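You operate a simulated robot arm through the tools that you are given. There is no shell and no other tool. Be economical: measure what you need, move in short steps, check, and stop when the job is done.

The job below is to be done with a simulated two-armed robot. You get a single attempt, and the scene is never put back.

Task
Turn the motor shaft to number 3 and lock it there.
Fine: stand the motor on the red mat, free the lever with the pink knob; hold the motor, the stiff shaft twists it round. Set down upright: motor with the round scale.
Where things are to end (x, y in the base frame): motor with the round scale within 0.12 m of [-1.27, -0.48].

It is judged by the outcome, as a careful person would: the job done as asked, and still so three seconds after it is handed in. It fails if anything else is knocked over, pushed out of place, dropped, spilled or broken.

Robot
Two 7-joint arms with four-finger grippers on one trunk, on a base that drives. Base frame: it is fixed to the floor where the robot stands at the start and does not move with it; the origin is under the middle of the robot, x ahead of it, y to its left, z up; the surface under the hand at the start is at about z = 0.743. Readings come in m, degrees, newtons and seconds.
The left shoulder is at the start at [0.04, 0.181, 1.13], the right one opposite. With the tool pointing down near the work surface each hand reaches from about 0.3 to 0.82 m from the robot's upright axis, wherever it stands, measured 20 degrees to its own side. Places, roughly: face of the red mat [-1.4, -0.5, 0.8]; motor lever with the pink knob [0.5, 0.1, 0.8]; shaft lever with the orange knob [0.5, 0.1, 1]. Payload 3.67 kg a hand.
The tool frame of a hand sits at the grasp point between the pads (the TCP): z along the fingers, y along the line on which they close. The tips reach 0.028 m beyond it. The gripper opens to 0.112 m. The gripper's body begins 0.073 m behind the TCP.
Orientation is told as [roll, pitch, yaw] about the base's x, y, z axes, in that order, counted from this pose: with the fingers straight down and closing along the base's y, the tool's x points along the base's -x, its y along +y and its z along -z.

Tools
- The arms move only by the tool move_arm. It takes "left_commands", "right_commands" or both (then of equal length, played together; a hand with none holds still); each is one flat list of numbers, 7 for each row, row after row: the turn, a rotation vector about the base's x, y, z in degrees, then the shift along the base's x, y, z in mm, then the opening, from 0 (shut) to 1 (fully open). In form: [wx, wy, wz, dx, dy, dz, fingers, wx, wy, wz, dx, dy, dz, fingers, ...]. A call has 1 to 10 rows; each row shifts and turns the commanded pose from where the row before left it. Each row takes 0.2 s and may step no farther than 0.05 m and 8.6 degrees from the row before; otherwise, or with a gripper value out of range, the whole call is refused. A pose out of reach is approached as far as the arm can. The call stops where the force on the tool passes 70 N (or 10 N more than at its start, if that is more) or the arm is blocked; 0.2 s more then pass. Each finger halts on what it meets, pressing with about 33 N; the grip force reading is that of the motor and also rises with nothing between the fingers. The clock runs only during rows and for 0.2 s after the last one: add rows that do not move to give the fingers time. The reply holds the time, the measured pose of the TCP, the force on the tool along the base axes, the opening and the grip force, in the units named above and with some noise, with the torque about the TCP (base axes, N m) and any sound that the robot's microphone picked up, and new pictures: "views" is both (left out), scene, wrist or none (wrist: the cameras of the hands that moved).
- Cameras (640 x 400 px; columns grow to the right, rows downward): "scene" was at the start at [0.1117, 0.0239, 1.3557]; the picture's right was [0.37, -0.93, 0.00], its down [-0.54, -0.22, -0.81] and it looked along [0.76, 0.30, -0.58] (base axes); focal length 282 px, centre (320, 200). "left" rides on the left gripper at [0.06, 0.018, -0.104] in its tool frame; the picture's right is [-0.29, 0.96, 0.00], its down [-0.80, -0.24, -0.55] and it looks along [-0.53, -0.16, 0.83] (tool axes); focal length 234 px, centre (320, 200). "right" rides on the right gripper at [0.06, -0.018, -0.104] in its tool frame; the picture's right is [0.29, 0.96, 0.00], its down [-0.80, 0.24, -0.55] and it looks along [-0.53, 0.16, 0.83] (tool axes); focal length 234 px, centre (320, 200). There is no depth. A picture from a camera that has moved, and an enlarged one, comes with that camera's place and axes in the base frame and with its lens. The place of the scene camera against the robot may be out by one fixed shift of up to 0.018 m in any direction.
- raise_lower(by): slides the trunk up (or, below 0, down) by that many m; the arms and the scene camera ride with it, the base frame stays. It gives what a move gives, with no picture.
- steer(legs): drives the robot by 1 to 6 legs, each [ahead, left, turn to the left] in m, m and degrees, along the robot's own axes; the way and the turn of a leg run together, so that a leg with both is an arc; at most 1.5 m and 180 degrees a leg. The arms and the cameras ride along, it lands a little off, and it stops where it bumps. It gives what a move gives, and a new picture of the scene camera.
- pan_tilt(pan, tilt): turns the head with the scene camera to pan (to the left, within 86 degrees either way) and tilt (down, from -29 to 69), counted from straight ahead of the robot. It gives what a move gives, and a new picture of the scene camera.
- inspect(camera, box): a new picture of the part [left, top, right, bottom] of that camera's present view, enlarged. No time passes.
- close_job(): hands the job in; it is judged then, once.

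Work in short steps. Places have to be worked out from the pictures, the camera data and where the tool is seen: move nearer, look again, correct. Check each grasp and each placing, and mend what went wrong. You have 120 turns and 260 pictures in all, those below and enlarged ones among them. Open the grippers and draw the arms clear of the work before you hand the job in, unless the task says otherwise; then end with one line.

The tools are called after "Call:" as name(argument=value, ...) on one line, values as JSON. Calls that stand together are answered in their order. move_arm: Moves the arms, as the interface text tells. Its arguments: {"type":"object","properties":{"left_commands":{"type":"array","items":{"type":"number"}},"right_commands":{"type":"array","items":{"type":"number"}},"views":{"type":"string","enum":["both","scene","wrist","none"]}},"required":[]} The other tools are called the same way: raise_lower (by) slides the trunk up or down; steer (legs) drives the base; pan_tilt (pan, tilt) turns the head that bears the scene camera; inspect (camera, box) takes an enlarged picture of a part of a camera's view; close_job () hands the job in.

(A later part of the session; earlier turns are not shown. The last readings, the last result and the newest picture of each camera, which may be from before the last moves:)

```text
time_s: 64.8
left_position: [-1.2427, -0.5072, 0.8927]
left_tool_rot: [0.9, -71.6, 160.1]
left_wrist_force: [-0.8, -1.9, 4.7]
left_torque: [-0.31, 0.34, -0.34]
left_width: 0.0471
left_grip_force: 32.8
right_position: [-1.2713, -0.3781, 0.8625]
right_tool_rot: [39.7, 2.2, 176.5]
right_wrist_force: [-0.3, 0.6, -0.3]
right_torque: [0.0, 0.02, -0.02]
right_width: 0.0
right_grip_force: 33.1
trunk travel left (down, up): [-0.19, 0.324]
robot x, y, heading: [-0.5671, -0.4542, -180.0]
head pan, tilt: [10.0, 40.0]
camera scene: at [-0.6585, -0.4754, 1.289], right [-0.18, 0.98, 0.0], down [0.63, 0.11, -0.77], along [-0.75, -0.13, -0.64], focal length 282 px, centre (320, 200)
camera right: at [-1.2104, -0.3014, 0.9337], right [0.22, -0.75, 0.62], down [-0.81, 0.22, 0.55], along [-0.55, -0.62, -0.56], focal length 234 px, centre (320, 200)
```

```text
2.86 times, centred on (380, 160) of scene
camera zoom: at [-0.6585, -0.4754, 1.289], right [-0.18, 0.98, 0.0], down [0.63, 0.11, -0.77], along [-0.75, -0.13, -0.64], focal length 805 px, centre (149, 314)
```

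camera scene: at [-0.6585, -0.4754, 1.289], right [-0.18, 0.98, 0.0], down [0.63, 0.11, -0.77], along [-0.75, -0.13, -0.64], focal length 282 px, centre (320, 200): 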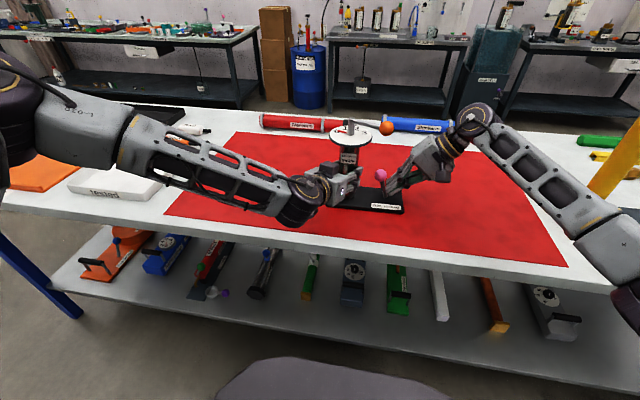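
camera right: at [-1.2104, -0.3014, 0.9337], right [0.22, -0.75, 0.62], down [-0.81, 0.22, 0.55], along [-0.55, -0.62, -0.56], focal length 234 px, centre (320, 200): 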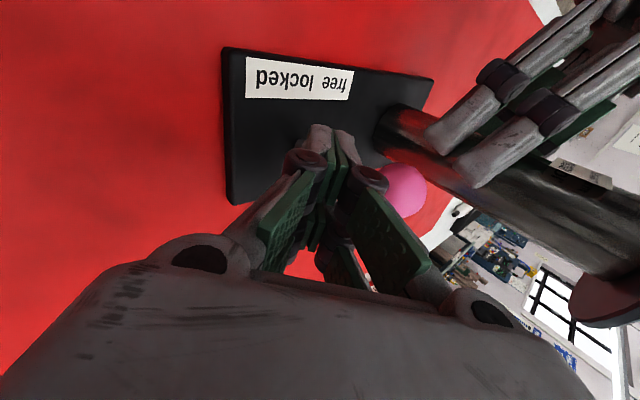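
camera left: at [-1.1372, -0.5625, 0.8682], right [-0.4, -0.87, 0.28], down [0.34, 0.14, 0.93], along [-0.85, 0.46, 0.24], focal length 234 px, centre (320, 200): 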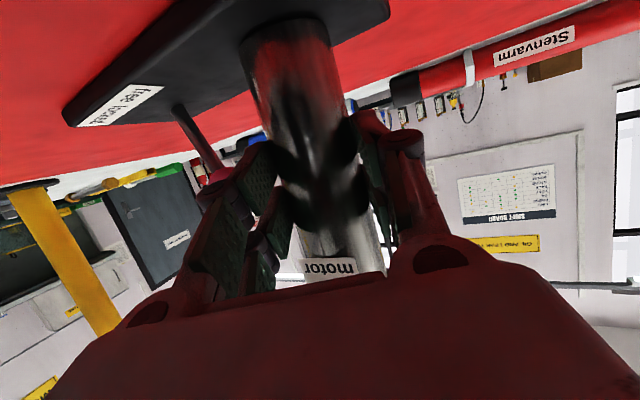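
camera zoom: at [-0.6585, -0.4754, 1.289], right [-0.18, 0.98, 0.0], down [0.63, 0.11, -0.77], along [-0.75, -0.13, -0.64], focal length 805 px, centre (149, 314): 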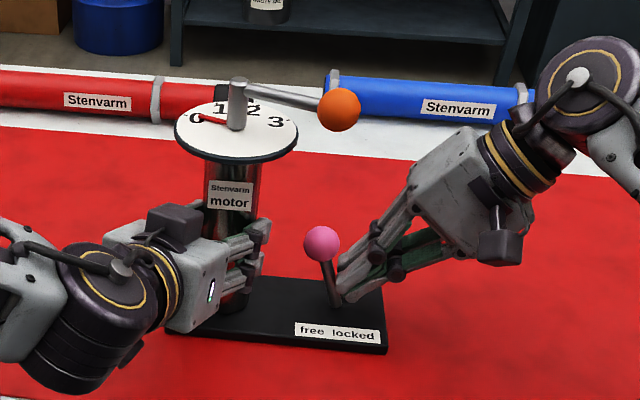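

Still just touching. Continue in 4 mm steps.

Call:
move_arm(right_commands=[0, 0, 0, 0, -4, 0, 0, 0, 0, 0, 0, -4, 0, 0, 0, 0, 0, 0, -4, 0, 0], views="wrist")

Call:
inspect(camera="scene", box=[300, 90, 460, 230])

```text
time_s: 65.6
left_position: [-1.2431, -0.5086, 0.8925]
left_tool_rot: [1.0, -71.8, 160.2]
left_wrist_force: [-5.6, -7.5, 4.8]
left_torque: [-0.41, 0.17, 0.44]
left_width: 0.047
left_grip_force: 33.6
right_position: [-1.2726, -0.3885, 0.8618]
right_tool_rot: [39.6, 2.3, 176.3]
right_wrist_force: [4.6, 10.5, 0.5]
right_torque: [0.13, -0.04, 0.12]
right_width: 0.0
right_grip_force: 32.8
trunk travel left (down, up): [-0.19, 0.324]
robot x, y, heading: [-0.5652, -0.4525, -179.9]
head pan, tilt: [10.0, 40.0]
camera right: at [-1.2109, -0.3114, 0.9331], right [0.22, -0.75, 0.62], down [-0.81, 0.22, 0.55], along [-0.55, -0.62, -0.56], focal length 234 px, centre (320, 200)
```

right: 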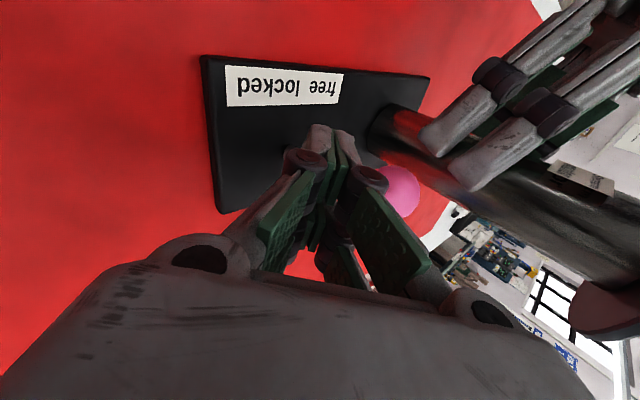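

```text
2.86 times, centred on (380, 160) of scene
camera zoom: at [-0.6586, -0.475, 1.289], right [-0.17, 0.98, 0.0], down [0.63, 0.11, -0.77], along [-0.75, -0.13, -0.64], focal length 805 px, centre (149, 314)
```

zoom: 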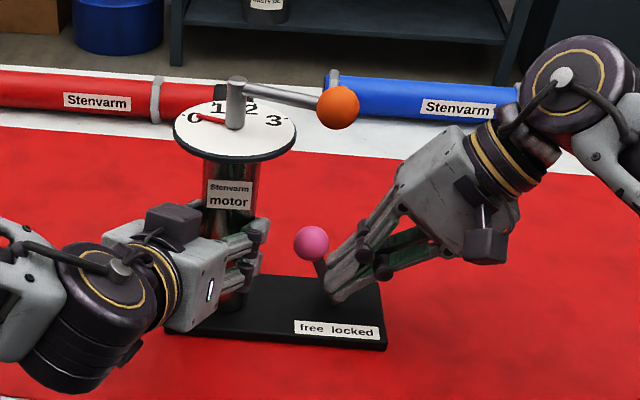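

Force 11 N and the knob moved ~1 cm. One more 4 mm to confirm it's at the stop.

Call:
move_arm(right_commands=[0, 0, 0, 0, -4, 0, 0], views="none")

Call:
inspect(camera="scene", box=[300, 90, 460, 230])

```text
time_s: 66.0
left_position: [-1.2442, -0.5081, 0.8922]
left_tool_rot: [1.2, -71.7, 160.2]
left_wrist_force: [-0.8, -19.9, 7.6]
left_torque: [-0.58, 0.19, 0.5]
left_width: 0.0472
left_grip_force: 33.0
right_position: [-1.2727, -0.3886, 0.8609]
right_tool_rot: [39.6, 2.2, 176.1]
right_wrist_force: [-0.2, 24.4, -0.1]
right_torque: [0.32, 0.04, -0.02]
right_width: 0.0
right_grip_force: 33.1
trunk travel left (down, up): [-0.19, 0.324]
robot x, y, heading: [-0.5685, -0.4527, -180.0]
head pan, tilt: [10.0, 40.0]
```

```text
2.86 times, centred on (380, 160) of scene
camera zoom: at [-0.6584, -0.4747, 1.2891], right [-0.17, 0.98, 0.0], down [0.63, 0.11, -0.77], along [-0.75, -0.13, -0.64], focal length 805 px, centre (149, 314)
```

zoom: 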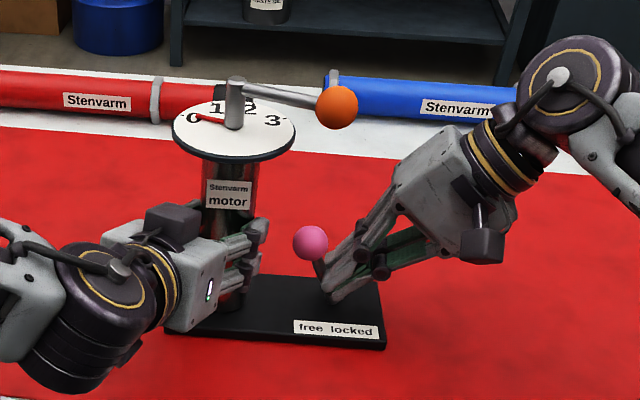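

Firmly at the free stop. Retract the right hand up/out, straighten it, and open for measuring the orange knob.

Call:
move_arm(right_commands=[0, 0, 0, 0, 25, 5, 0, 0, 0, 0, 0, 30, 25, 0, 5, 0, 0, 5, 0, 40, 0, 5, 0, 0, 5, 0, 40, 0, 5, 0, 0, 5, 0, 40, 0, 5, 0, 0, 5, 0, 40, 0, 5, 0, 0, 5, 0, 40, 0.3, 5, 0, 0, 5, 0, 20, 0.5, 5, 0, 0, 5, 0, 0, 0.5, 5, 0, 0, 5, 0, 0, 0.5])

Call:
inspect(camera="right", box=[320, 60, 560, 210])

Call:
inspect(camera="scene", box=[300, 90, 460, 230])

```text
time_s: 68.2
left_position: [-1.244, -0.5077, 0.8908]
left_tool_rot: [0.8, -71.6, 160.4]
left_wrist_force: [-0.1, 0.2, -8.2]
left_torque: [-0.27, -0.19, -0.03]
left_width: 0.0469
left_grip_force: 33.7
right_position: [-1.2307, -0.3374, 1.112]
right_tool_rot: [-0.3, -0.5, 175.9]
right_wrist_force: [0.2, -0.6, 0.7]
right_torque: [0.0, 0.02, -0.02]
right_width: 0.056
right_grip_force: 0.0
trunk travel left (down, up): [-0.19, 0.324]
robot x, y, heading: [-0.5645, -0.4521, -179.9]
head pan, tilt: [10.0, 40.0]
camera scene: at [-0.6597, -0.476, 1.2889], right [-0.18, 0.98, 0.0], down [0.63, 0.11, -0.77], along [-0.75, -0.13, -0.64], focal length 282 px, centre (320, 200)
camera right: at [-1.1701, -0.3258, 1.2152], right [0.22, -0.98, -0.01], down [-0.81, -0.18, 0.56], along [-0.55, -0.12, -0.83], focal length 234 px, centre (320, 200)
```

scene: 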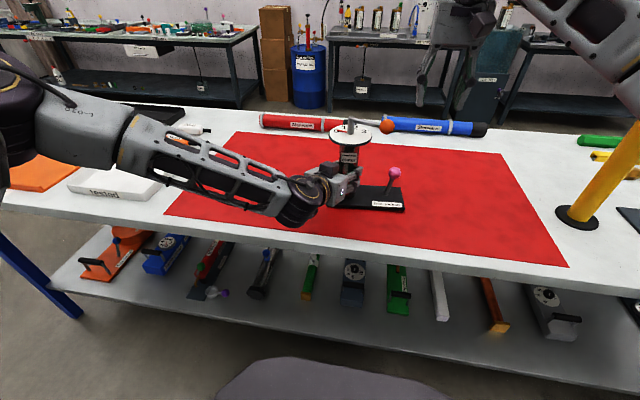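
right: 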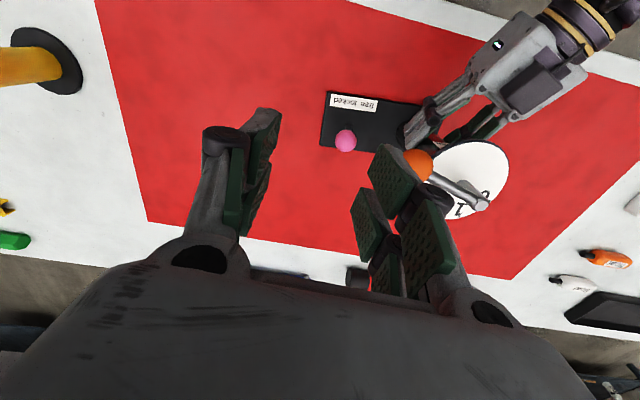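

```text
2.67 times, centred on (440, 135) of right
camera zoom: at [-1.1701, -0.3258, 1.2152], right [0.22, -0.98, -0.01], down [-0.81, -0.18, 0.56], along [-0.55, -0.12, -0.83], focal length 624 px, centre (0, 373)
```

zoom: 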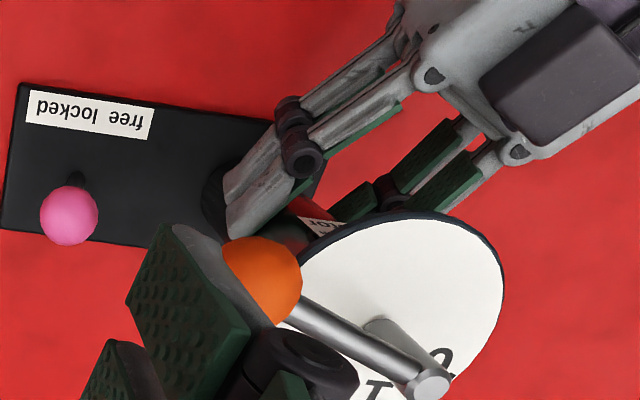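

```text
2.86 times, centred on (380, 160) of scene
camera zoom: at [-0.6597, -0.476, 1.2889], right [-0.18, 0.98, 0.0], down [0.63, 0.11, -0.77], along [-0.75, -0.13, -0.64], focal length 805 px, centre (149, 314)
```

zoom: 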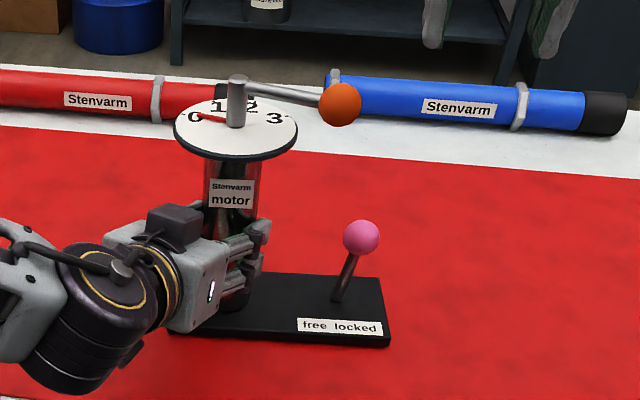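

My retraction caught the lever (now nearly upright) and the left hand seems to carry the motor's weight slightly. I'll seat the motor by lowering the trunk 2 mm, then repeat the push, this time retracting straight along +y. First set up beside the knob (now (-1.283,-0.39)).

Call:
raise_lower(by=-0.002)

Call:
move_arm(right_commands=[-8, 0, 0, -10, 14, -20, 0.2, -8, 0, 0, -10, 14, -20, 0, -8, 0, 0, -10, 14, -20, 0, -8, 0, 0, -10, 14, -20, 0, -8, 0, 0, -10, 14, -20, 0, 0, 0, 0, 0, 0, -37, 0, 0, 0, 0, 0, 0, -37, 0, 0, 0, 0, 0, 0, -37, 0, 0, 0, 0, 0, -20, -35, 0, 0, 0, 0, 0, -25, 0, 0])

Call:
inspect(camera="scene", box=[300, 90, 460, 230])

```text
time_s: 68.8
left_position: [-1.2434, -0.5076, 0.8904]
left_tool_rot: [0.8, -71.6, 160.1]
left_wrist_force: [0.1, 0.7, -2.9]
left_torque: [-0.41, -0.28, -0.03]
left_width: 0.047
left_grip_force: 32.4
right_position: [-1.2304, -0.3387, 1.1089]
right_tool_rot: [-0.1, -0.5, 175.8]
right_wrist_force: [-0.6, 0.5, 0.4]
right_torque: [0.02, 0.0, 0.0]
right_width: 0.056
right_grip_force: 0.0
trunk travel left (down, up): [-0.188, 0.326]
robot x, y, heading: [-0.5659, -0.451, -179.8]
head pan, tilt: [10.0, 40.0]
```

```text
time_s: 71.0
left_position: [-1.243, -0.5074, 0.8897]
left_tool_rot: [0.8, -71.7, 160.1]
left_wrist_force: [-4.4, -1.1, 3.1]
left_torque: [-0.8, -0.21, -0.23]
left_width: 0.0471
left_grip_force: 33.2
right_position: [-1.2803, -0.3134, 0.8621]
right_tool_rot: [39.8, 2.4, 176.4]
right_wrist_force: [0.5, -0.1, -0.7]
right_torque: [0.04, -0.02, -0.04]
right_width: 0.0
right_grip_force: 33.3
trunk travel left (down, up): [-0.188, 0.326]
robot x, y, heading: [-0.5613, -0.4507, -179.7]
head pan, tilt: [10.0, 40.0]
camera scene: at [-0.6592, -0.4756, 1.287], right [-0.17, 0.98, 0.0], down [0.63, 0.11, -0.77], along [-0.75, -0.13, -0.64], focal length 282 px, centre (320, 200)
camera right: at [-1.2195, -0.2374, 0.9331], right [0.22, -0.75, 0.62], down [-0.81, 0.22, 0.55], along [-0.55, -0.62, -0.56], focal length 234 px, centre (320, 200)
```

scene: 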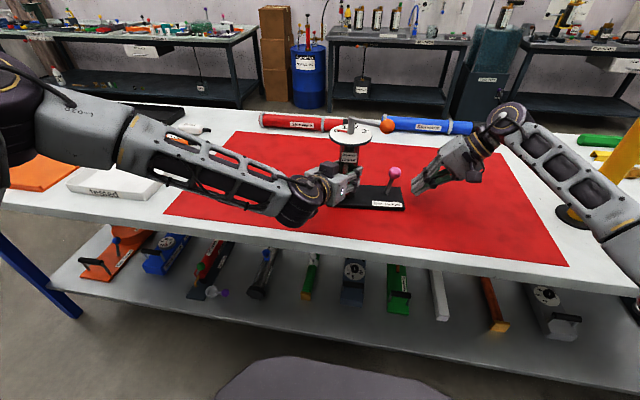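
right: 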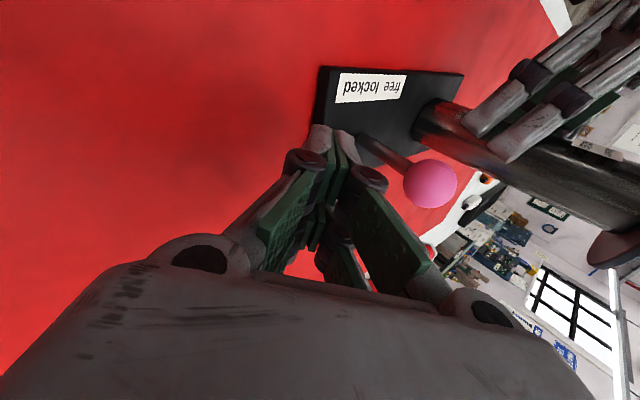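

```text
2.86 times, centred on (380, 160) of scene
camera zoom: at [-0.6592, -0.4756, 1.287], right [-0.17, 0.98, 0.0], down [0.63, 0.11, -0.77], along [-0.75, -0.13, -0.64], focal length 805 px, centre (149, 314)
```

zoom: 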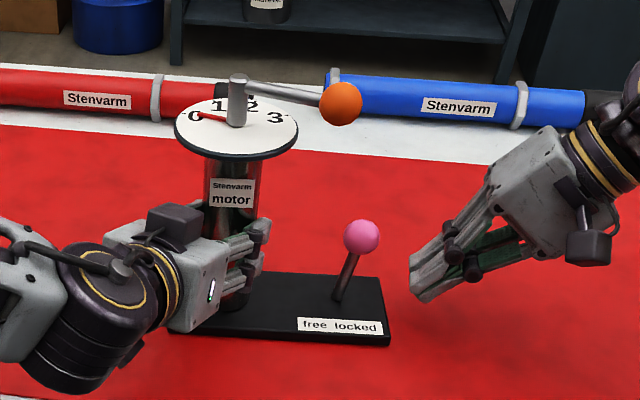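

Push along -y to the stop.

Call:
move_arm(right_commands=[0, 0, 0, 0, -13, 0, 0, 0, 0, 0, 0, -13, 0, 0, 0, 0, 0, 0, -13, 0, 0, 0, 0, 0, 0, -13, 0, 0, 0, 0, 0, 0, -13, 0, 0, 0, 0, 0, 0, -5, 0, 0, 0, 0, 0, 0, -5, 0, 0, 0, 0, 0, 0, -5, 0, 0], views="none")

Call:
inspect(camera="scene", box=[300, 90, 460, 230])

```text
time_s: 72.8
left_position: [-1.2439, -0.5087, 0.8894]
left_tool_rot: [1.0, -71.7, 160.3]
left_wrist_force: [0.1, -13.4, 3.3]
left_torque: [-0.6, 0.18, 0.45]
left_width: 0.0466
left_grip_force: 33.0
right_position: [-1.2814, -0.3901, 0.8649]
right_tool_rot: [39.7, 2.2, 176.3]
right_wrist_force: [-1.0, 15.9, 1.7]
right_torque: [0.23, 0.03, -0.05]
right_width: 0.0002
right_grip_force: 32.7
trunk travel left (down, up): [-0.188, 0.326]
robot x, y, heading: [-0.5664, -0.4503, -180.0]
head pan, tilt: [10.0, 40.0]
```

```text
2.86 times, centred on (380, 160) of scene
camera zoom: at [-0.6588, -0.475, 1.287], right [-0.17, 0.98, 0.0], down [0.63, 0.11, -0.77], along [-0.75, -0.13, -0.64], focal length 805 px, centre (149, 314)
```

zoom: 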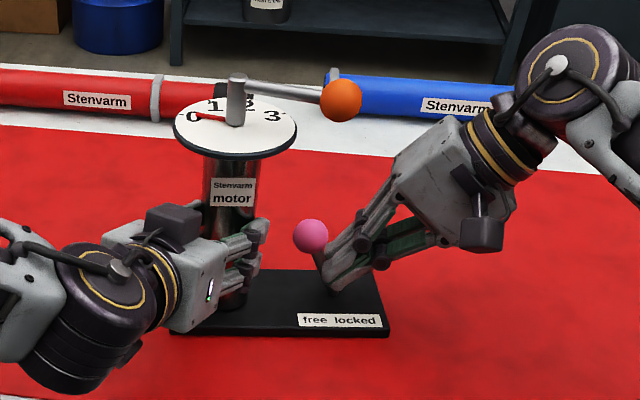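

Lever at the free stop again. Retract straight along +y 110 mm (slightly downward-neutral) and check it stays.

Call:
move_arm(right_commands=[0, 0, 0, 0, 10, -2, 0, 0, 0, 0, 0, 25, 0, 0, 0, 0, 0, 0, 40, 0, 0, 0, 0, 0, 0, 40, 0, 0], views="none")

Call:
inspect(camera="scene", box=[300, 90, 460, 230])

```text
time_s: 73.8
left_position: [-1.2419, -0.506, 0.8896]
left_tool_rot: [1.0, -71.6, 160.0]
left_wrist_force: [0.4, 2.6, -2.9]
left_torque: [-0.29, -0.25, 0.05]
left_width: 0.0464
left_grip_force: 33.0
right_position: [-1.2798, -0.2759, 0.8607]
right_tool_rot: [39.9, 2.3, 176.4]
right_wrist_force: [0.0, 0.6, -1.2]
right_torque: [0.0, 0.0, 0.04]
right_width: 0.0
right_grip_force: 33.1
trunk travel left (down, up): [-0.188, 0.326]
robot x, y, heading: [-0.561, -0.4506, -179.9]
head pan, tilt: [10.0, 40.0]
```

```text
2.86 times, centred on (380, 160) of scene
camera zoom: at [-0.6589, -0.4742, 1.287], right [-0.18, 0.98, 0.0], down [0.63, 0.11, -0.77], along [-0.75, -0.13, -0.64], focal length 805 px, centre (149, 314)
```

zoom: 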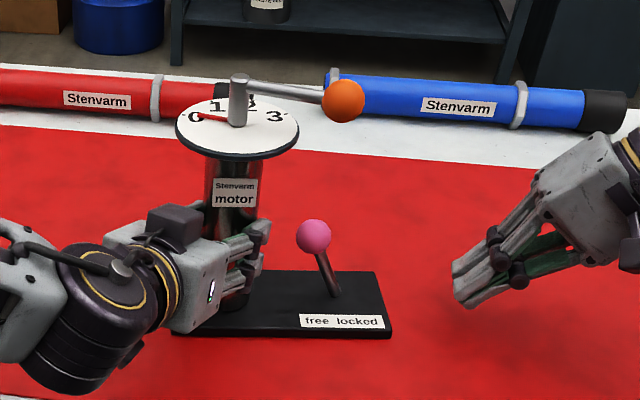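

It stays in free. Now raise the right hand vertically and straighten it, opening to half.

Call:
move_arm(right_commands=[0, 0, 0, 5, 0, 45, 0, 5, 0, 0, 5, 0, 45, 0, 5, 0, 0, 5, 0, 45, 0, 5, 0, 0, 5, 0, 45, 0, 5, 0, 0, 5, 0, 45, 0.3, 5, 0, 0, 5, -10, 40, 0.5, 5, 0, 0, 5, -10, 0, 0.5, 5, 0, 0, 5, -15, 0, 0.5, 5, 0, 0, 5, -15, 0, 0.5])

Call:
inspect(camera="right", box=[320, 60, 560, 210])

```text
time_s: 75.8
left_position: [-1.243, -0.5086, 0.8891]
left_tool_rot: [0.8, -71.6, 160.2]
left_wrist_force: [1.7, -0.9, -0.1]
left_torque: [-0.66, -0.14, 0.04]
left_width: 0.0461
left_grip_force: 33.6
right_position: [-1.2353, -0.3289, 1.1264]
right_tool_rot: [-0.3, -0.5, 175.8]
right_wrist_force: [0.0, -0.5, 0.2]
right_torque: [0.01, -0.02, 0.04]
right_width: 0.0559
right_grip_force: 0.0
trunk travel left (down, up): [-0.188, 0.326]
robot x, y, heading: [-0.5643, -0.4539, -179.7]
head pan, tilt: [10.0, 40.0]
camera scene: at [-0.659, -0.476, 1.287], right [-0.17, 0.98, 0.0], down [0.63, 0.11, -0.77], along [-0.75, -0.13, -0.64], focal length 282 px, centre (320, 200)
camera right: at [-1.1734, -0.316, 1.2303], right [0.22, -0.98, -0.01], down [-0.81, -0.18, 0.56], along [-0.55, -0.12, -0.83], focal length 234 px, centre (320, 200)
```

scene: 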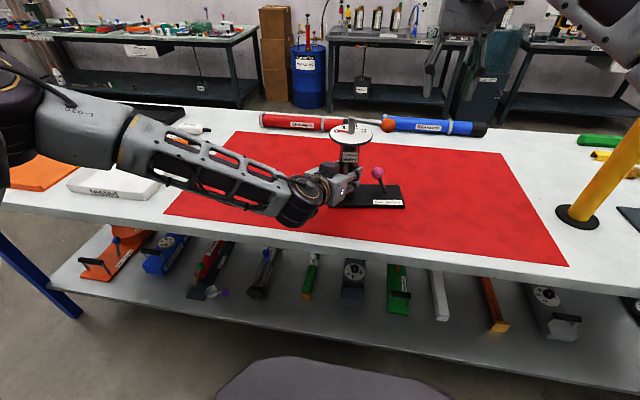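
right: 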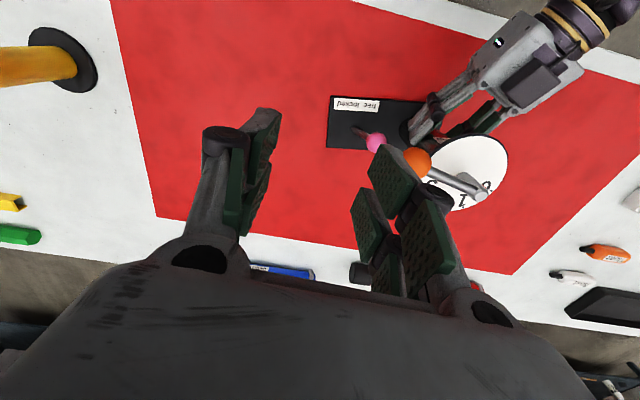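

```text
2.67 times, centred on (440, 135) of right
camera zoom: at [-1.1734, -0.316, 1.2303], right [0.22, -0.98, -0.01], down [-0.81, -0.18, 0.56], along [-0.55, -0.12, -0.83], focal length 624 px, centre (0, 373)
```

zoom: 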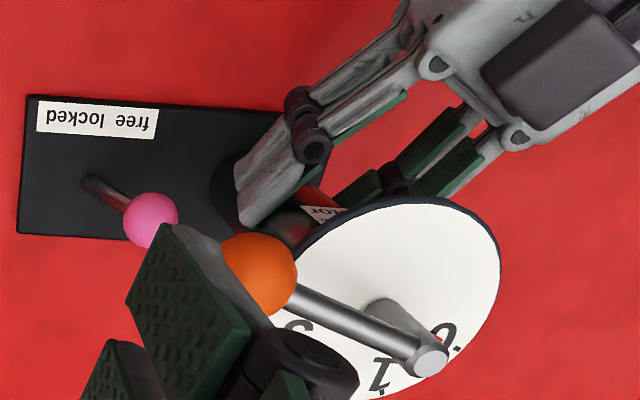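

Orange knob ≈(-1.247,-0.428,1.022), axis ≈(-1.254,-0.503). Move above the knob with yaw +44°.

Call:
move_arm(right_commands=[0, 0, 7.4, -2, -17, 0, 0.5, 0, 0, 7.4, -2, -17, 0, 0.5, 0, 0, 7.4, -2, -17, 0, 0.5, 0, 0, 7.4, -2, -17, 0, 0.5, 0, 0, 7.4, -2, -16, 0, 0.5, 0, 0, 7.4, -2, -15, 0, 0.5])

Call:
inspect(camera="right", box=[200, 60, 440, 210])

```text
time_s: 77.2
left_position: [-1.2436, -0.5083, 0.8896]
left_tool_rot: [1.0, -71.6, 160.1]
left_wrist_force: [0.6, 0.6, -2.1]
left_torque: [-0.49, 0.09, 0.02]
left_width: 0.0463
left_grip_force: 32.7
right_position: [-1.213, -0.4264, 1.1168]
right_tool_rot: [0.0, -0.6, -139.8]
right_wrist_force: [-0.6, -0.2, 1.2]
right_torque: [0.0, 0.03, -0.02]
right_width: 0.0561
right_grip_force: 0.1
right hand out of reach, approached as far as the arm can: row 5, 6
trunk travel left (down, up): [-0.188, 0.326]
robot x, y, heading: [-0.5683, -0.4481, -180.2]
head pan, tilt: [10.0, 40.0]
camera scene: at [-0.6591, -0.475, 1.287], right [-0.18, 0.98, 0.0], down [0.63, 0.11, -0.77], along [-0.75, -0.13, -0.64], focal length 282 px, centre (320, 200)
camera right: at [-1.1785, -0.3735, 1.2193], right [0.84, -0.55, -0.01], down [-0.45, -0.69, 0.56], along [-0.31, -0.47, -0.83], focal length 234 px, centre (320, 200)
```

scene: 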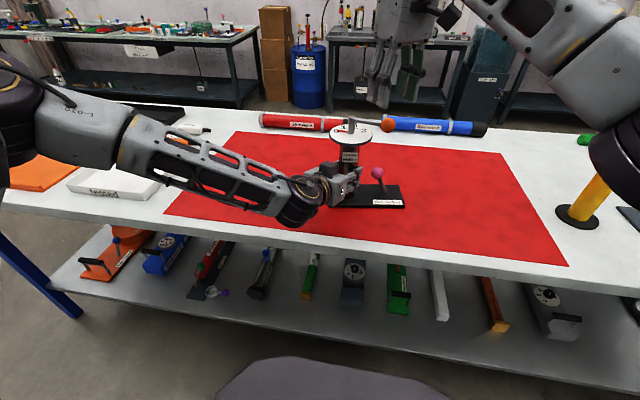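
right: 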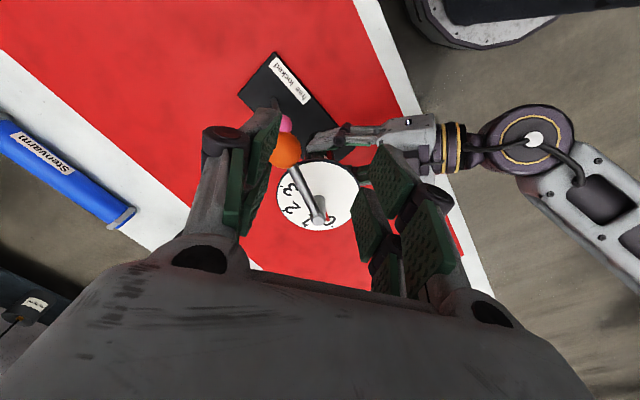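

```text
2.67 times, centred on (320, 135) of right
camera zoom: at [-1.1785, -0.3735, 1.2193], right [0.84, -0.55, -0.01], down [-0.45, -0.69, 0.56], along [-0.31, -0.47, -0.83], focal length 624 px, centre (320, 373)
```

zoom: 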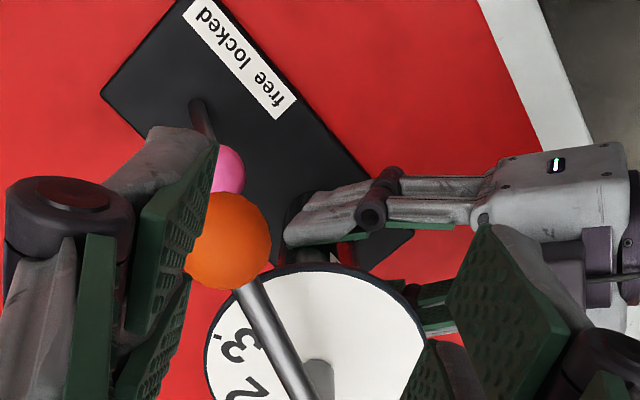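

With this yaw the arm stops short in x. Instead of gripping I'll push the knob round with closed fingers, needing no yaw: turn back to yaw ≈180, tilt slightly forward (25°), and check reach behind the knob, still above it.

Call:
move_arm(right_commands=[0, 0, -8, 0, 0, 2, 0.2, 0, 0, -8, 0, 0, 2, 0, 0, 0, -8, 0, 0, 2, 0, 0, 0, -8, 0, 0, 2, 0, 0, 0, -8, 0, 0, 2, 0, 0, 6, 0, -9, 0, 0, 0, 0, 6, 0, -9, 0, 0, 0, 0, 6, 0, -9, 0, 0, 0, 0, 7, 0, -9, 0, 0, 0])

```text
time_s: 79.2
left_position: [-1.2429, -0.507, 0.8897]
left_tool_rot: [1.0, -71.6, 160.1]
left_wrist_force: [1.1, 0.6, -2.7]
left_torque: [-0.51, 0.1, 0.01]
left_width: 0.0464
left_grip_force: 32.9
right_position: [-1.2493, -0.4273, 1.1267]
right_tool_rot: [-0.2, -25.5, -179.7]
right_wrist_force: [0.1, 0.4, -0.2]
right_torque: [-0.03, 0.01, 0.0]
right_width: 0.0
right_grip_force: 32.7
trunk travel left (down, up): [-0.188, 0.326]
robot x, y, heading: [-0.5617, -0.4465, -180.0]
head pan, tilt: [10.0, 40.0]
camera scene: at [-0.6592, -0.475, 1.287], right [-0.18, 0.98, 0.0], down [0.63, 0.11, -0.77], along [-0.75, -0.13, -0.64], focal length 282 px, centre (320, 200)
camera right: at [-1.1516, -0.4095, 1.1946], right [0.26, -0.96, -0.13], down [-0.48, -0.24, 0.84], along [-0.84, -0.16, -0.52], focal length 234 px, centre (320, 200)
```

scene: 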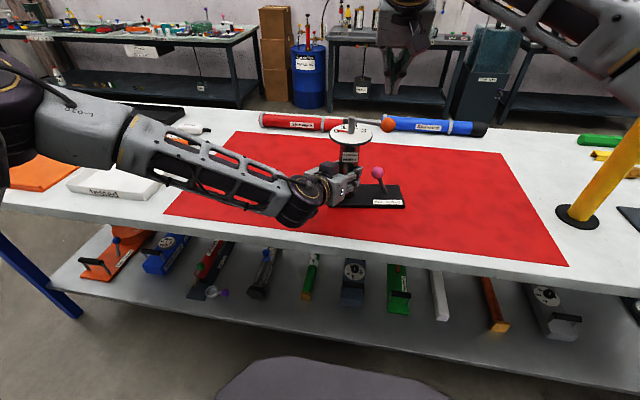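
right: 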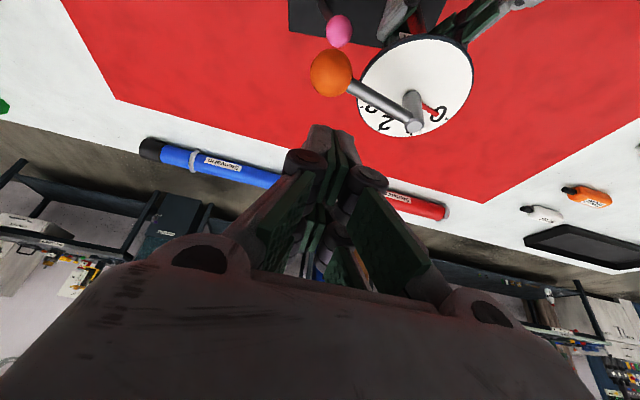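

Reach is fine here, and this camera shows the dial well: axis (-1.258,-0.5015), knob (-1.249,-0.425). Lower the closed fingers just behind (far side of) the knob.

Call:
move_arm(right_commands=[0, 0, 0, -13, 2, -31, 0, 0, 0, 0, -10, 2, -31, 0, 0, 0, 0, -10, 1, -30, 0])

Call:
inspect(camera="scene", box=[300, 70, 460, 210])

```text
time_s: 80.0
left_position: [-1.2438, -0.5078, 0.8897]
left_tool_rot: [0.8, -71.6, 160.2]
left_wrist_force: [-0.4, 0.3, -1.2]
left_torque: [-0.43, -0.35, -0.02]
left_width: 0.0463
left_grip_force: 33.5
right_position: [-1.2823, -0.4219, 1.0317]
right_tool_rot: [-0.2, -25.6, -179.8]
right_wrist_force: [0.0, 0.0, 0.3]
right_torque: [0.0, -0.01, 0.0]
right_width: 0.0002
right_grip_force: 33.5
trunk travel left (down, up): [-0.188, 0.326]
robot x, y, heading: [-0.5653, -0.4472, -179.8]
head pan, tilt: [10.0, 40.0]
camera scene: at [-0.6594, -0.4753, 1.2869], right [-0.18, 0.98, 0.0], down [0.63, 0.11, -0.77], along [-0.75, -0.13, -0.64], focal length 282 px, centre (320, 200)
camera right: at [-1.1836, -0.4034, 1.0999], right [0.26, -0.96, -0.13], down [-0.48, -0.24, 0.84], along [-0.84, -0.16, -0.52], focal length 234 px, centre (320, 200)
```

scene: 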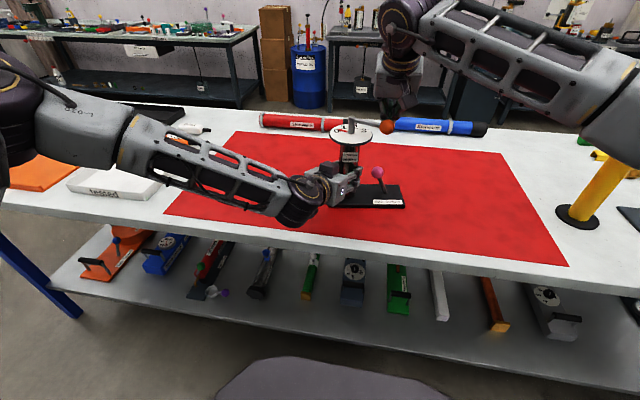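
right: 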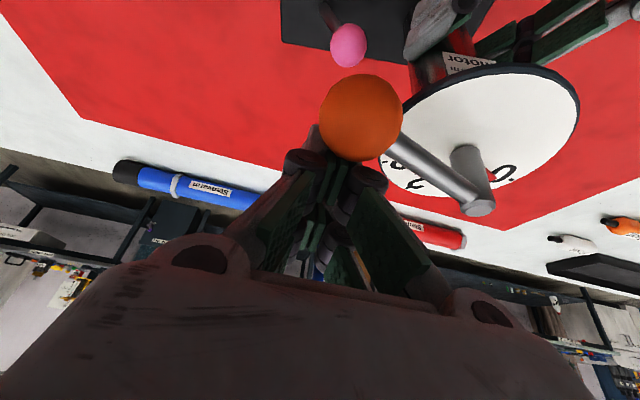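

```text
2.86 times, centred on (380, 140) of scene
camera zoom: at [-0.6594, -0.4753, 1.2869], right [-0.18, 0.98, 0.0], down [0.63, 0.11, -0.77], along [-0.75, -0.13, -0.64], focal length 805 px, centre (149, 371)
```

zoom: 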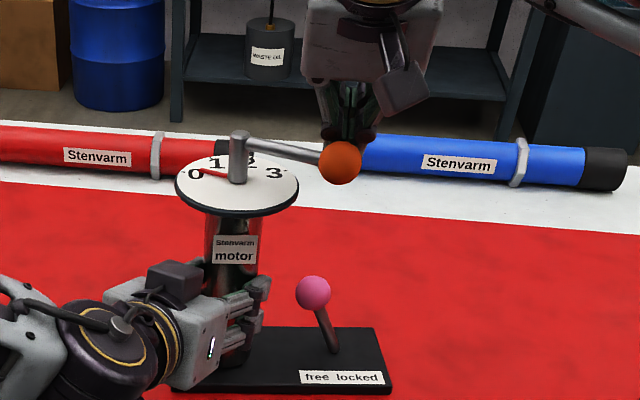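

Fingers are right behind the knob. Pull towards the robot ~45 mm in small steps and check that the shaft, not the motor, turns.

Call:
move_arm(right_commands=[0, 0, 0, 9, 0, 0, 0, 0, 0, 0, 9, 0, 0, 0, 0, 0, 0, 9, 0, 0, 0, 0, 0, 0, 9, 0, 0, 0, 0, 0, 0, 9, 0, 0, 0])

Call:
inspect(camera="scene", box=[300, 70, 460, 210])

```text
time_s: 81.2
left_position: [-1.2422, -0.5066, 0.89]
left_tool_rot: [0.7, -71.6, 160.2]
left_wrist_force: [2.1, -0.2, 0.7]
left_torque: [-0.21, -0.23, -0.12]
left_width: 0.0463
left_grip_force: 33.5
right_position: [-1.2371, -0.4199, 1.0345]
right_tool_rot: [-0.1, -25.5, -179.7]
right_wrist_force: [-1.6, 1.9, 1.0]
right_torque: [0.0, 0.02, -0.01]
right_width: 0.0001
right_grip_force: 33.2
trunk travel left (down, up): [-0.188, 0.326]
robot x, y, heading: [-0.5679, -0.4514, -179.8]
head pan, tilt: [10.0, 40.0]
camera scene: at [-0.6591, -0.4751, 1.287], right [-0.17, 0.98, 0.0], down [0.63, 0.11, -0.77], along [-0.75, -0.13, -0.64], focal length 282 px, centre (320, 200)
camera right: at [-1.1384, -0.4037, 1.1028], right [0.26, -0.96, -0.13], down [-0.48, -0.24, 0.84], along [-0.84, -0.16, -0.52], focal length 234 px, centre (320, 200)
```

scene: 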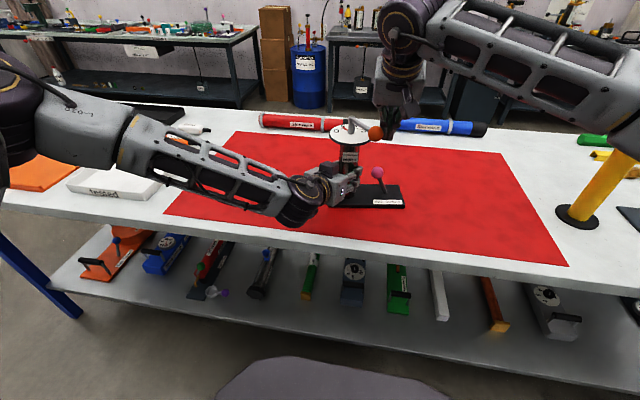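
right: 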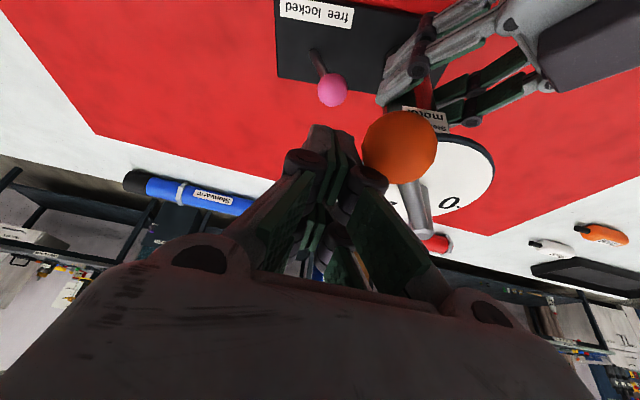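

```text
2.86 times, centred on (380, 140) of scene
camera zoom: at [-0.6591, -0.4751, 1.287], right [-0.17, 0.98, 0.0], down [0.63, 0.11, -0.77], along [-0.75, -0.13, -0.64], focal length 805 px, centre (149, 371)
```

zoom: 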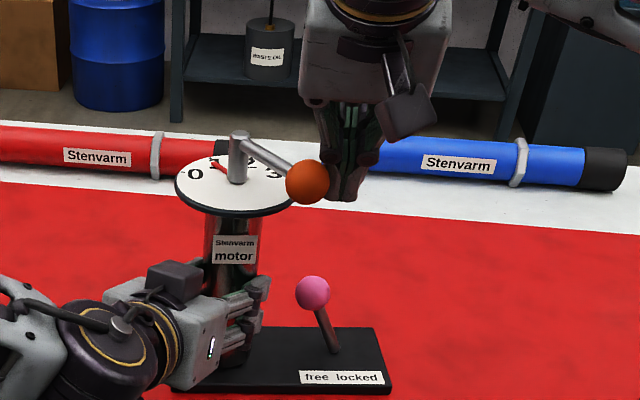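

The shaft turns (pointer near 1) while the motor stays. Continue along the arc to lever pointing toward the robot (pointer ≈2).

Call:
move_arm(right_commands=[0, 0, 0, 13, -5, 0, 0, 0, 0, 0, 13, -6, 0, 0, 0, 0, 0, 11, -9, 0, 0, 0, 0, 0, 10, -10, 0, 0, 0, 0, 0, 8, -12, 0, 0, 0, 0, 0, 6, -12, 0, 0])

Call:
inspect(camera="scene", box=[300, 70, 460, 210])

```text
time_s: 82.6
left_position: [-1.2429, -0.5081, 0.8886]
left_tool_rot: [0.9, -71.5, 160.2]
left_wrist_force: [1.8, -2.1, -1.4]
left_torque: [-0.25, -0.06, -0.22]
left_width: 0.0461
left_grip_force: 32.5
right_position: [-1.1764, -0.4774, 1.0346]
right_tool_rot: [-0.1, -25.4, -179.7]
right_wrist_force: [-1.9, 2.6, 0.7]
right_torque: [0.02, 0.03, -0.05]
right_width: 0.0
right_grip_force: 33.2
trunk travel left (down, up): [-0.188, 0.326]
robot x, y, heading: [-0.5679, -0.4543, -180.3]
head pan, tilt: [10.0, 40.0]
camera scene: at [-0.6592, -0.4755, 1.287], right [-0.18, 0.98, 0.0], down [0.63, 0.11, -0.77], along [-0.75, -0.13, -0.64], focal length 282 px, centre (320, 200)
camera right: at [-1.0787, -0.4592, 1.1036], right [0.26, -0.96, -0.13], down [-0.48, -0.24, 0.84], along [-0.84, -0.16, -0.52], focal length 234 px, centre (320, 200)
```

scene: 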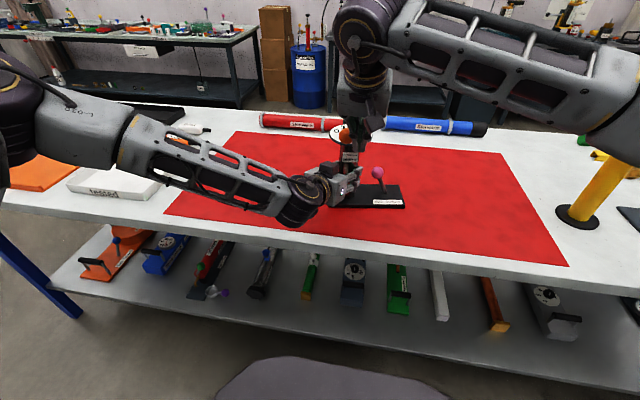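
right: 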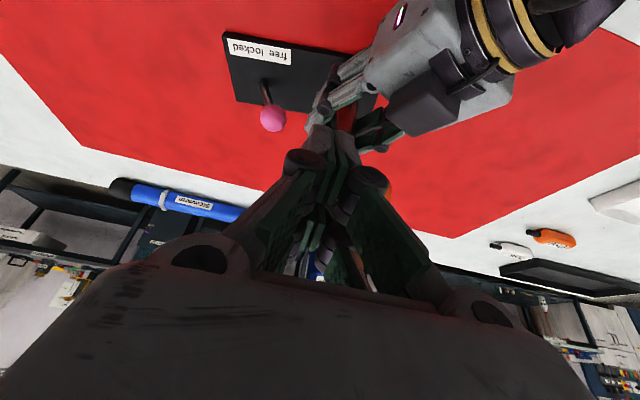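

```text
2.86 times, centred on (380, 140) of scene
camera zoom: at [-0.6592, -0.4755, 1.287], right [-0.18, 0.98, 0.0], down [0.63, 0.11, -0.77], along [-0.75, -0.13, -0.64], focal length 805 px, centre (149, 371)
```

zoom: 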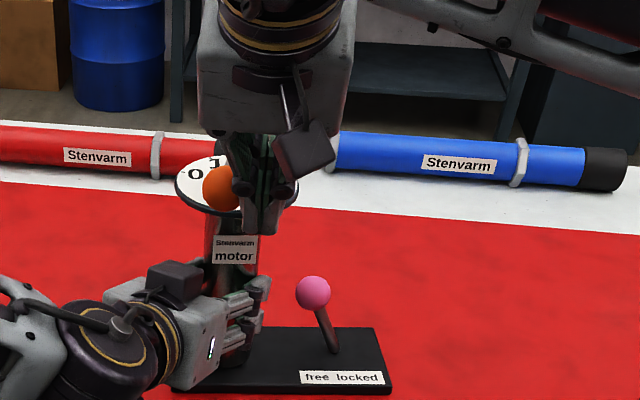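

Knob now at lever angle ≈-9° (turned ~92°). Push ~20° more, then inspect the pointer.

Call:
move_arm(right_commands=[0, 0, 0, 3, -12, 0, 0, 0, 0, 0, 2, -12, 0, 0], views="none")

Call:
inspect(camera="scene", box=[310, 100, 400, 170])

```text
time_s: 83.2
left_position: [-1.2435, -0.5077, 0.8889]
left_tool_rot: [1.0, -71.7, 160.1]
left_wrist_force: [2.8, -3.9, -0.8]
left_torque: [-0.17, 0.12, -0.21]
left_width: 0.0462
left_grip_force: 33.1
right_position: [-1.1709, -0.5009, 1.0344]
right_tool_rot: [-0.3, -25.4, -179.7]
right_wrist_force: [-2.1, 3.2, 1.0]
right_torque: [-0.02, 0.0, -0.07]
right_width: 0.0
right_grip_force: 32.7
trunk travel left (down, up): [-0.188, 0.326]
robot x, y, heading: [-0.566, -0.4532, -180.1]
head pan, tilt: [10.0, 40.0]
```

```text
5.71 times, centred on (355, 135) of scene
camera zoom: at [-0.6591, -0.4755, 1.287], right [-0.18, 0.98, 0.0], down [0.63, 0.11, -0.77], along [-0.75, -0.13, -0.64], focal length 1610 px, centre (120, 571)
```

zoom: 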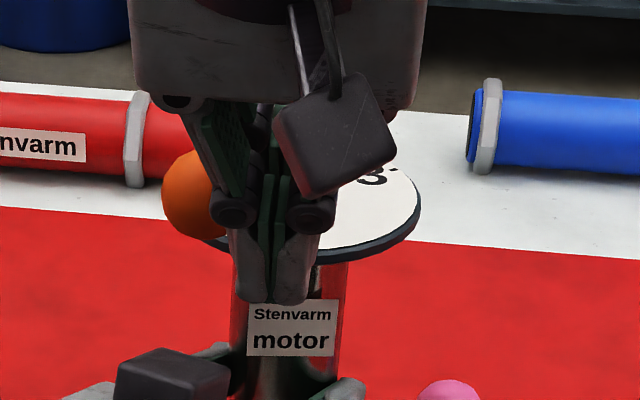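

The hand hides the dial; step it away (+y, up) to read the pointer.

Call:
move_arm(right_commands=[0, 0, 0, 3, 20, 0, 0, 0, 0, 0, 0, 30, 20, 0, 0, 0, 0, 0, 45, 20, 0, 0, 0, 0, 0, 45, 20, 0], views="wrist")

Call:
inspect(camera="scene", box=[310, 100, 400, 170])

```text
time_s: 84.2
left_position: [-1.2428, -0.506, 0.89]
left_tool_rot: [1.1, -71.6, 160.0]
left_wrist_force: [1.2, -0.2, -0.8]
left_torque: [-0.59, -0.04, 0.19]
left_width: 0.0462
left_grip_force: 33.2
right_position: [-1.1683, -0.3622, 1.0936]
right_tool_rot: [-0.1, -25.5, -179.7]
right_wrist_force: [-0.1, 0.0, 0.7]
right_torque: [-0.03, -0.03, 0.04]
right_width: 0.0
right_grip_force: 32.9
trunk travel left (down, up): [-0.188, 0.326]
robot x, y, heading: [-0.5666, -0.4512, -179.7]
head pan, tilt: [10.0, 40.0]
camera right: at [-1.0694, -0.3441, 1.1622], right [0.26, -0.96, -0.13], down [-0.48, -0.24, 0.84], along [-0.84, -0.16, -0.52], focal length 234 px, centre (320, 200)
```

right: 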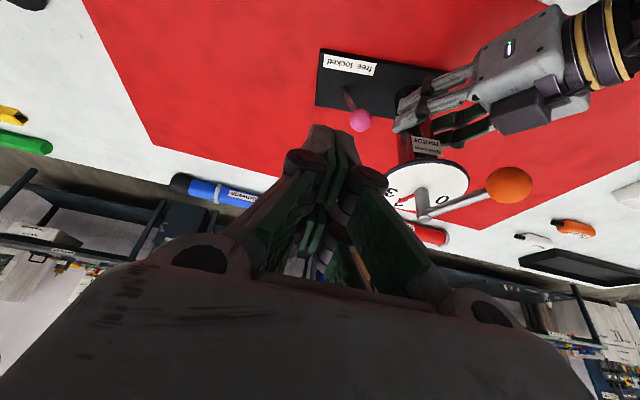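

```text
5.71 times, centred on (355, 135) of scene
camera zoom: at [-0.6591, -0.4743, 1.287], right [-0.18, 0.98, 0.0], down [0.63, 0.11, -0.77], along [-0.75, -0.14, -0.64], focal length 1610 px, centre (120, 571)
```

zoom: 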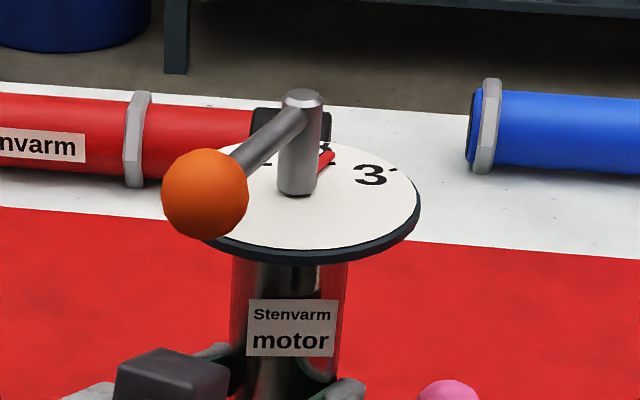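

Pointer ≈163°, the "3" tick ≈127°: about 36° still to go (lever to ≈-53°). Return to the knob and push to ≈-48°.

Call:
move_arm(right_commands=[0, 0, 0, 0, -45, -20, 0, 0, 0, 0, 0, -45, -20, 0, 0, 0, 0, 0, -28, -19, 0, 0, 0, 0, -2, -22, 0, 0, 0, 0, 0, -3, -10, 0, 0, 0, 0, 0, -3, -10, 0, 0, 0, 0, 0, -4, -9, 0, 0, 0, 0, 0, -3, -9, 0, 0], views="none")

Call:
move_arm(right_commands=[0, 0, 0, 5, 20, 0, 0, 0, 0, 0, 5, 40, 10, 0, 0, 0, 0, 0, 45, 20, 0, 0, 0, 0, 0, 45, 20, 0], views="wrist")

Call:
inspect(camera="scene", box=[310, 100, 400, 170])

```text
time_s: 86.0
left_position: [-1.2428, -0.507, 0.8897]
left_tool_rot: [0.7, -71.6, 160.4]
left_wrist_force: [5.6, -10.2, 1.3]
left_torque: [0.87, 0.2, -0.01]
left_width: 0.0463
left_grip_force: 32.7
right_position: [-1.1864, -0.5367, 1.0369]
right_tool_rot: [-0.3, -25.5, -179.9]
right_wrist_force: [-5.8, 10.3, 0.2]
right_torque: [0.09, 0.05, -0.32]
right_width: 0.0
right_grip_force: 33.2
trunk travel left (down, up): [-0.188, 0.326]
robot x, y, heading: [-0.5706, -0.4524, -179.9]
head pan, tilt: [10.0, 40.0]
```

```text
time_s: 87.0
left_position: [-1.2428, -0.5073, 0.8897]
left_tool_rot: [1.1, -71.6, 160.0]
left_wrist_force: [0.3, -0.5, 1.3]
left_torque: [-0.56, -0.49, 0.04]
left_width: 0.0464
left_grip_force: 33.4
right_position: [-1.1713, -0.3844, 1.085]
right_tool_rot: [0.0, -25.5, -179.8]
right_wrist_force: [-0.5, -0.1, 0.5]
right_torque: [0.0, 0.0, 0.0]
right_width: 0.0
right_grip_force: 33.2
trunk travel left (down, up): [-0.188, 0.326]
robot x, y, heading: [-0.5632, -0.4551, -179.9]
head pan, tilt: [10.0, 40.0]
camera right: at [-1.0735, -0.3663, 1.1539], right [0.26, -0.96, -0.13], down [-0.48, -0.24, 0.84], along [-0.84, -0.16, -0.52], focal length 234 px, centre (320, 200)
```

right: 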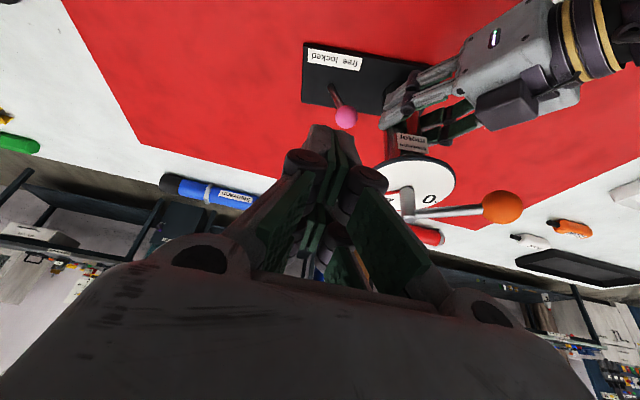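

```text
5.71 times, centred on (355, 135) of scene
camera zoom: at [-0.6589, -0.4738, 1.287], right [-0.18, 0.98, 0.0], down [0.63, 0.11, -0.77], along [-0.75, -0.14, -0.64], focal length 1610 px, centre (120, 571)
```

zoom: 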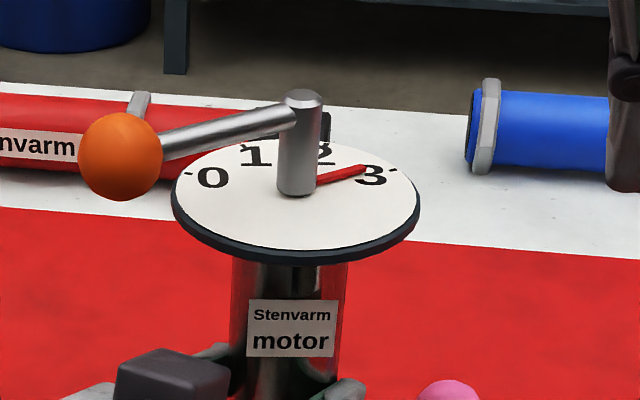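

Nearly there: 45° spacing, pointer is ~5° short of the 3 tick. Return and nudge ~6 mm more tangentially.

Call:
move_arm(right_commands=[0, 0, 0, 0, -45, -20, 0, 0, 0, 0, 0, -45, -20, 0, 0, 0, 0, -5, -40, -10, 0, 0, 0, 0, -5, -20, 0, 0, 0, 0, 0, -3, -3, 0, 0, 0, 0, 0, -3, -3, 0, 0], views="none")

Call:
move_arm(right_commands=[0, 0, 0, 6, 15, 0, 0, 0, 0, 0, 8, 45, 10, 0, 0, 0, 0, 0, 45, 20, 0, 0, 0, 0, 0, 45, 20, 0], views="none")

Call:
inspect(camera="scene", box=[310, 100, 400, 170])

```text
time_s: 88.4
left_position: [-1.2441, -0.5085, 0.8903]
left_tool_rot: [0.9, -71.7, 160.3]
left_wrist_force: [1.0, -7.1, -0.3]
left_torque: [0.69, 0.31, -0.1]
left_width: 0.0465
left_grip_force: 33.0
right_position: [-1.1886, -0.5425, 1.0353]
right_tool_rot: [-0.3, -25.6, -179.7]
right_wrist_force: [-2.6, 8.4, 1.7]
right_torque: [0.06, 0.04, -0.27]
right_width: 0.0001
right_grip_force: 33.1
trunk travel left (down, up): [-0.188, 0.326]
robot x, y, heading: [-0.5641, -0.45, -179.8]
head pan, tilt: [10.0, 40.0]
```

```text
time_s: 89.4
left_position: [-1.2419, -0.5054, 0.8896]
left_tool_rot: [1.1, -71.5, 159.9]
left_wrist_force: [-0.1, -0.2, 0.8]
left_torque: [-0.61, -0.04, 0.19]
left_width: 0.0463
left_grip_force: 33.7
right_position: [-1.1755, -0.3949, 1.086]
right_tool_rot: [-0.3, -25.6, -179.7]
right_wrist_force: [0.3, 0.3, -0.1]
right_torque: [-0.03, 0.01, 0.0]
right_width: 0.0002
right_grip_force: 32.8
trunk travel left (down, up): [-0.188, 0.326]
robot x, y, heading: [-0.5617, -0.4547, -180.1]
head pan, tilt: [10.0, 40.0]
```

```text
5.71 times, centred on (355, 135) of scene
camera zoom: at [-0.6588, -0.4738, 1.287], right [-0.18, 0.98, 0.0], down [0.63, 0.11, -0.77], along [-0.75, -0.14, -0.64], focal length 1610 px, centre (120, 571)
```

zoom: 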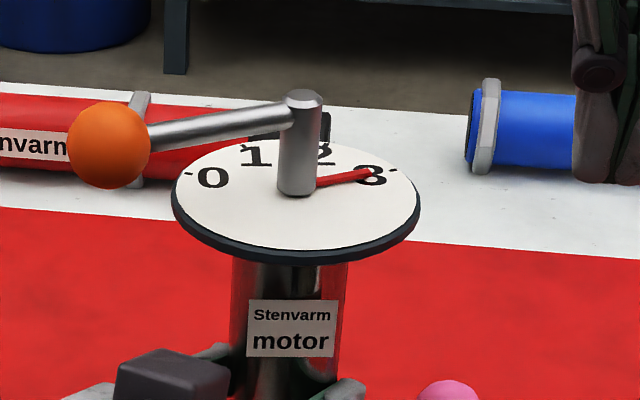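

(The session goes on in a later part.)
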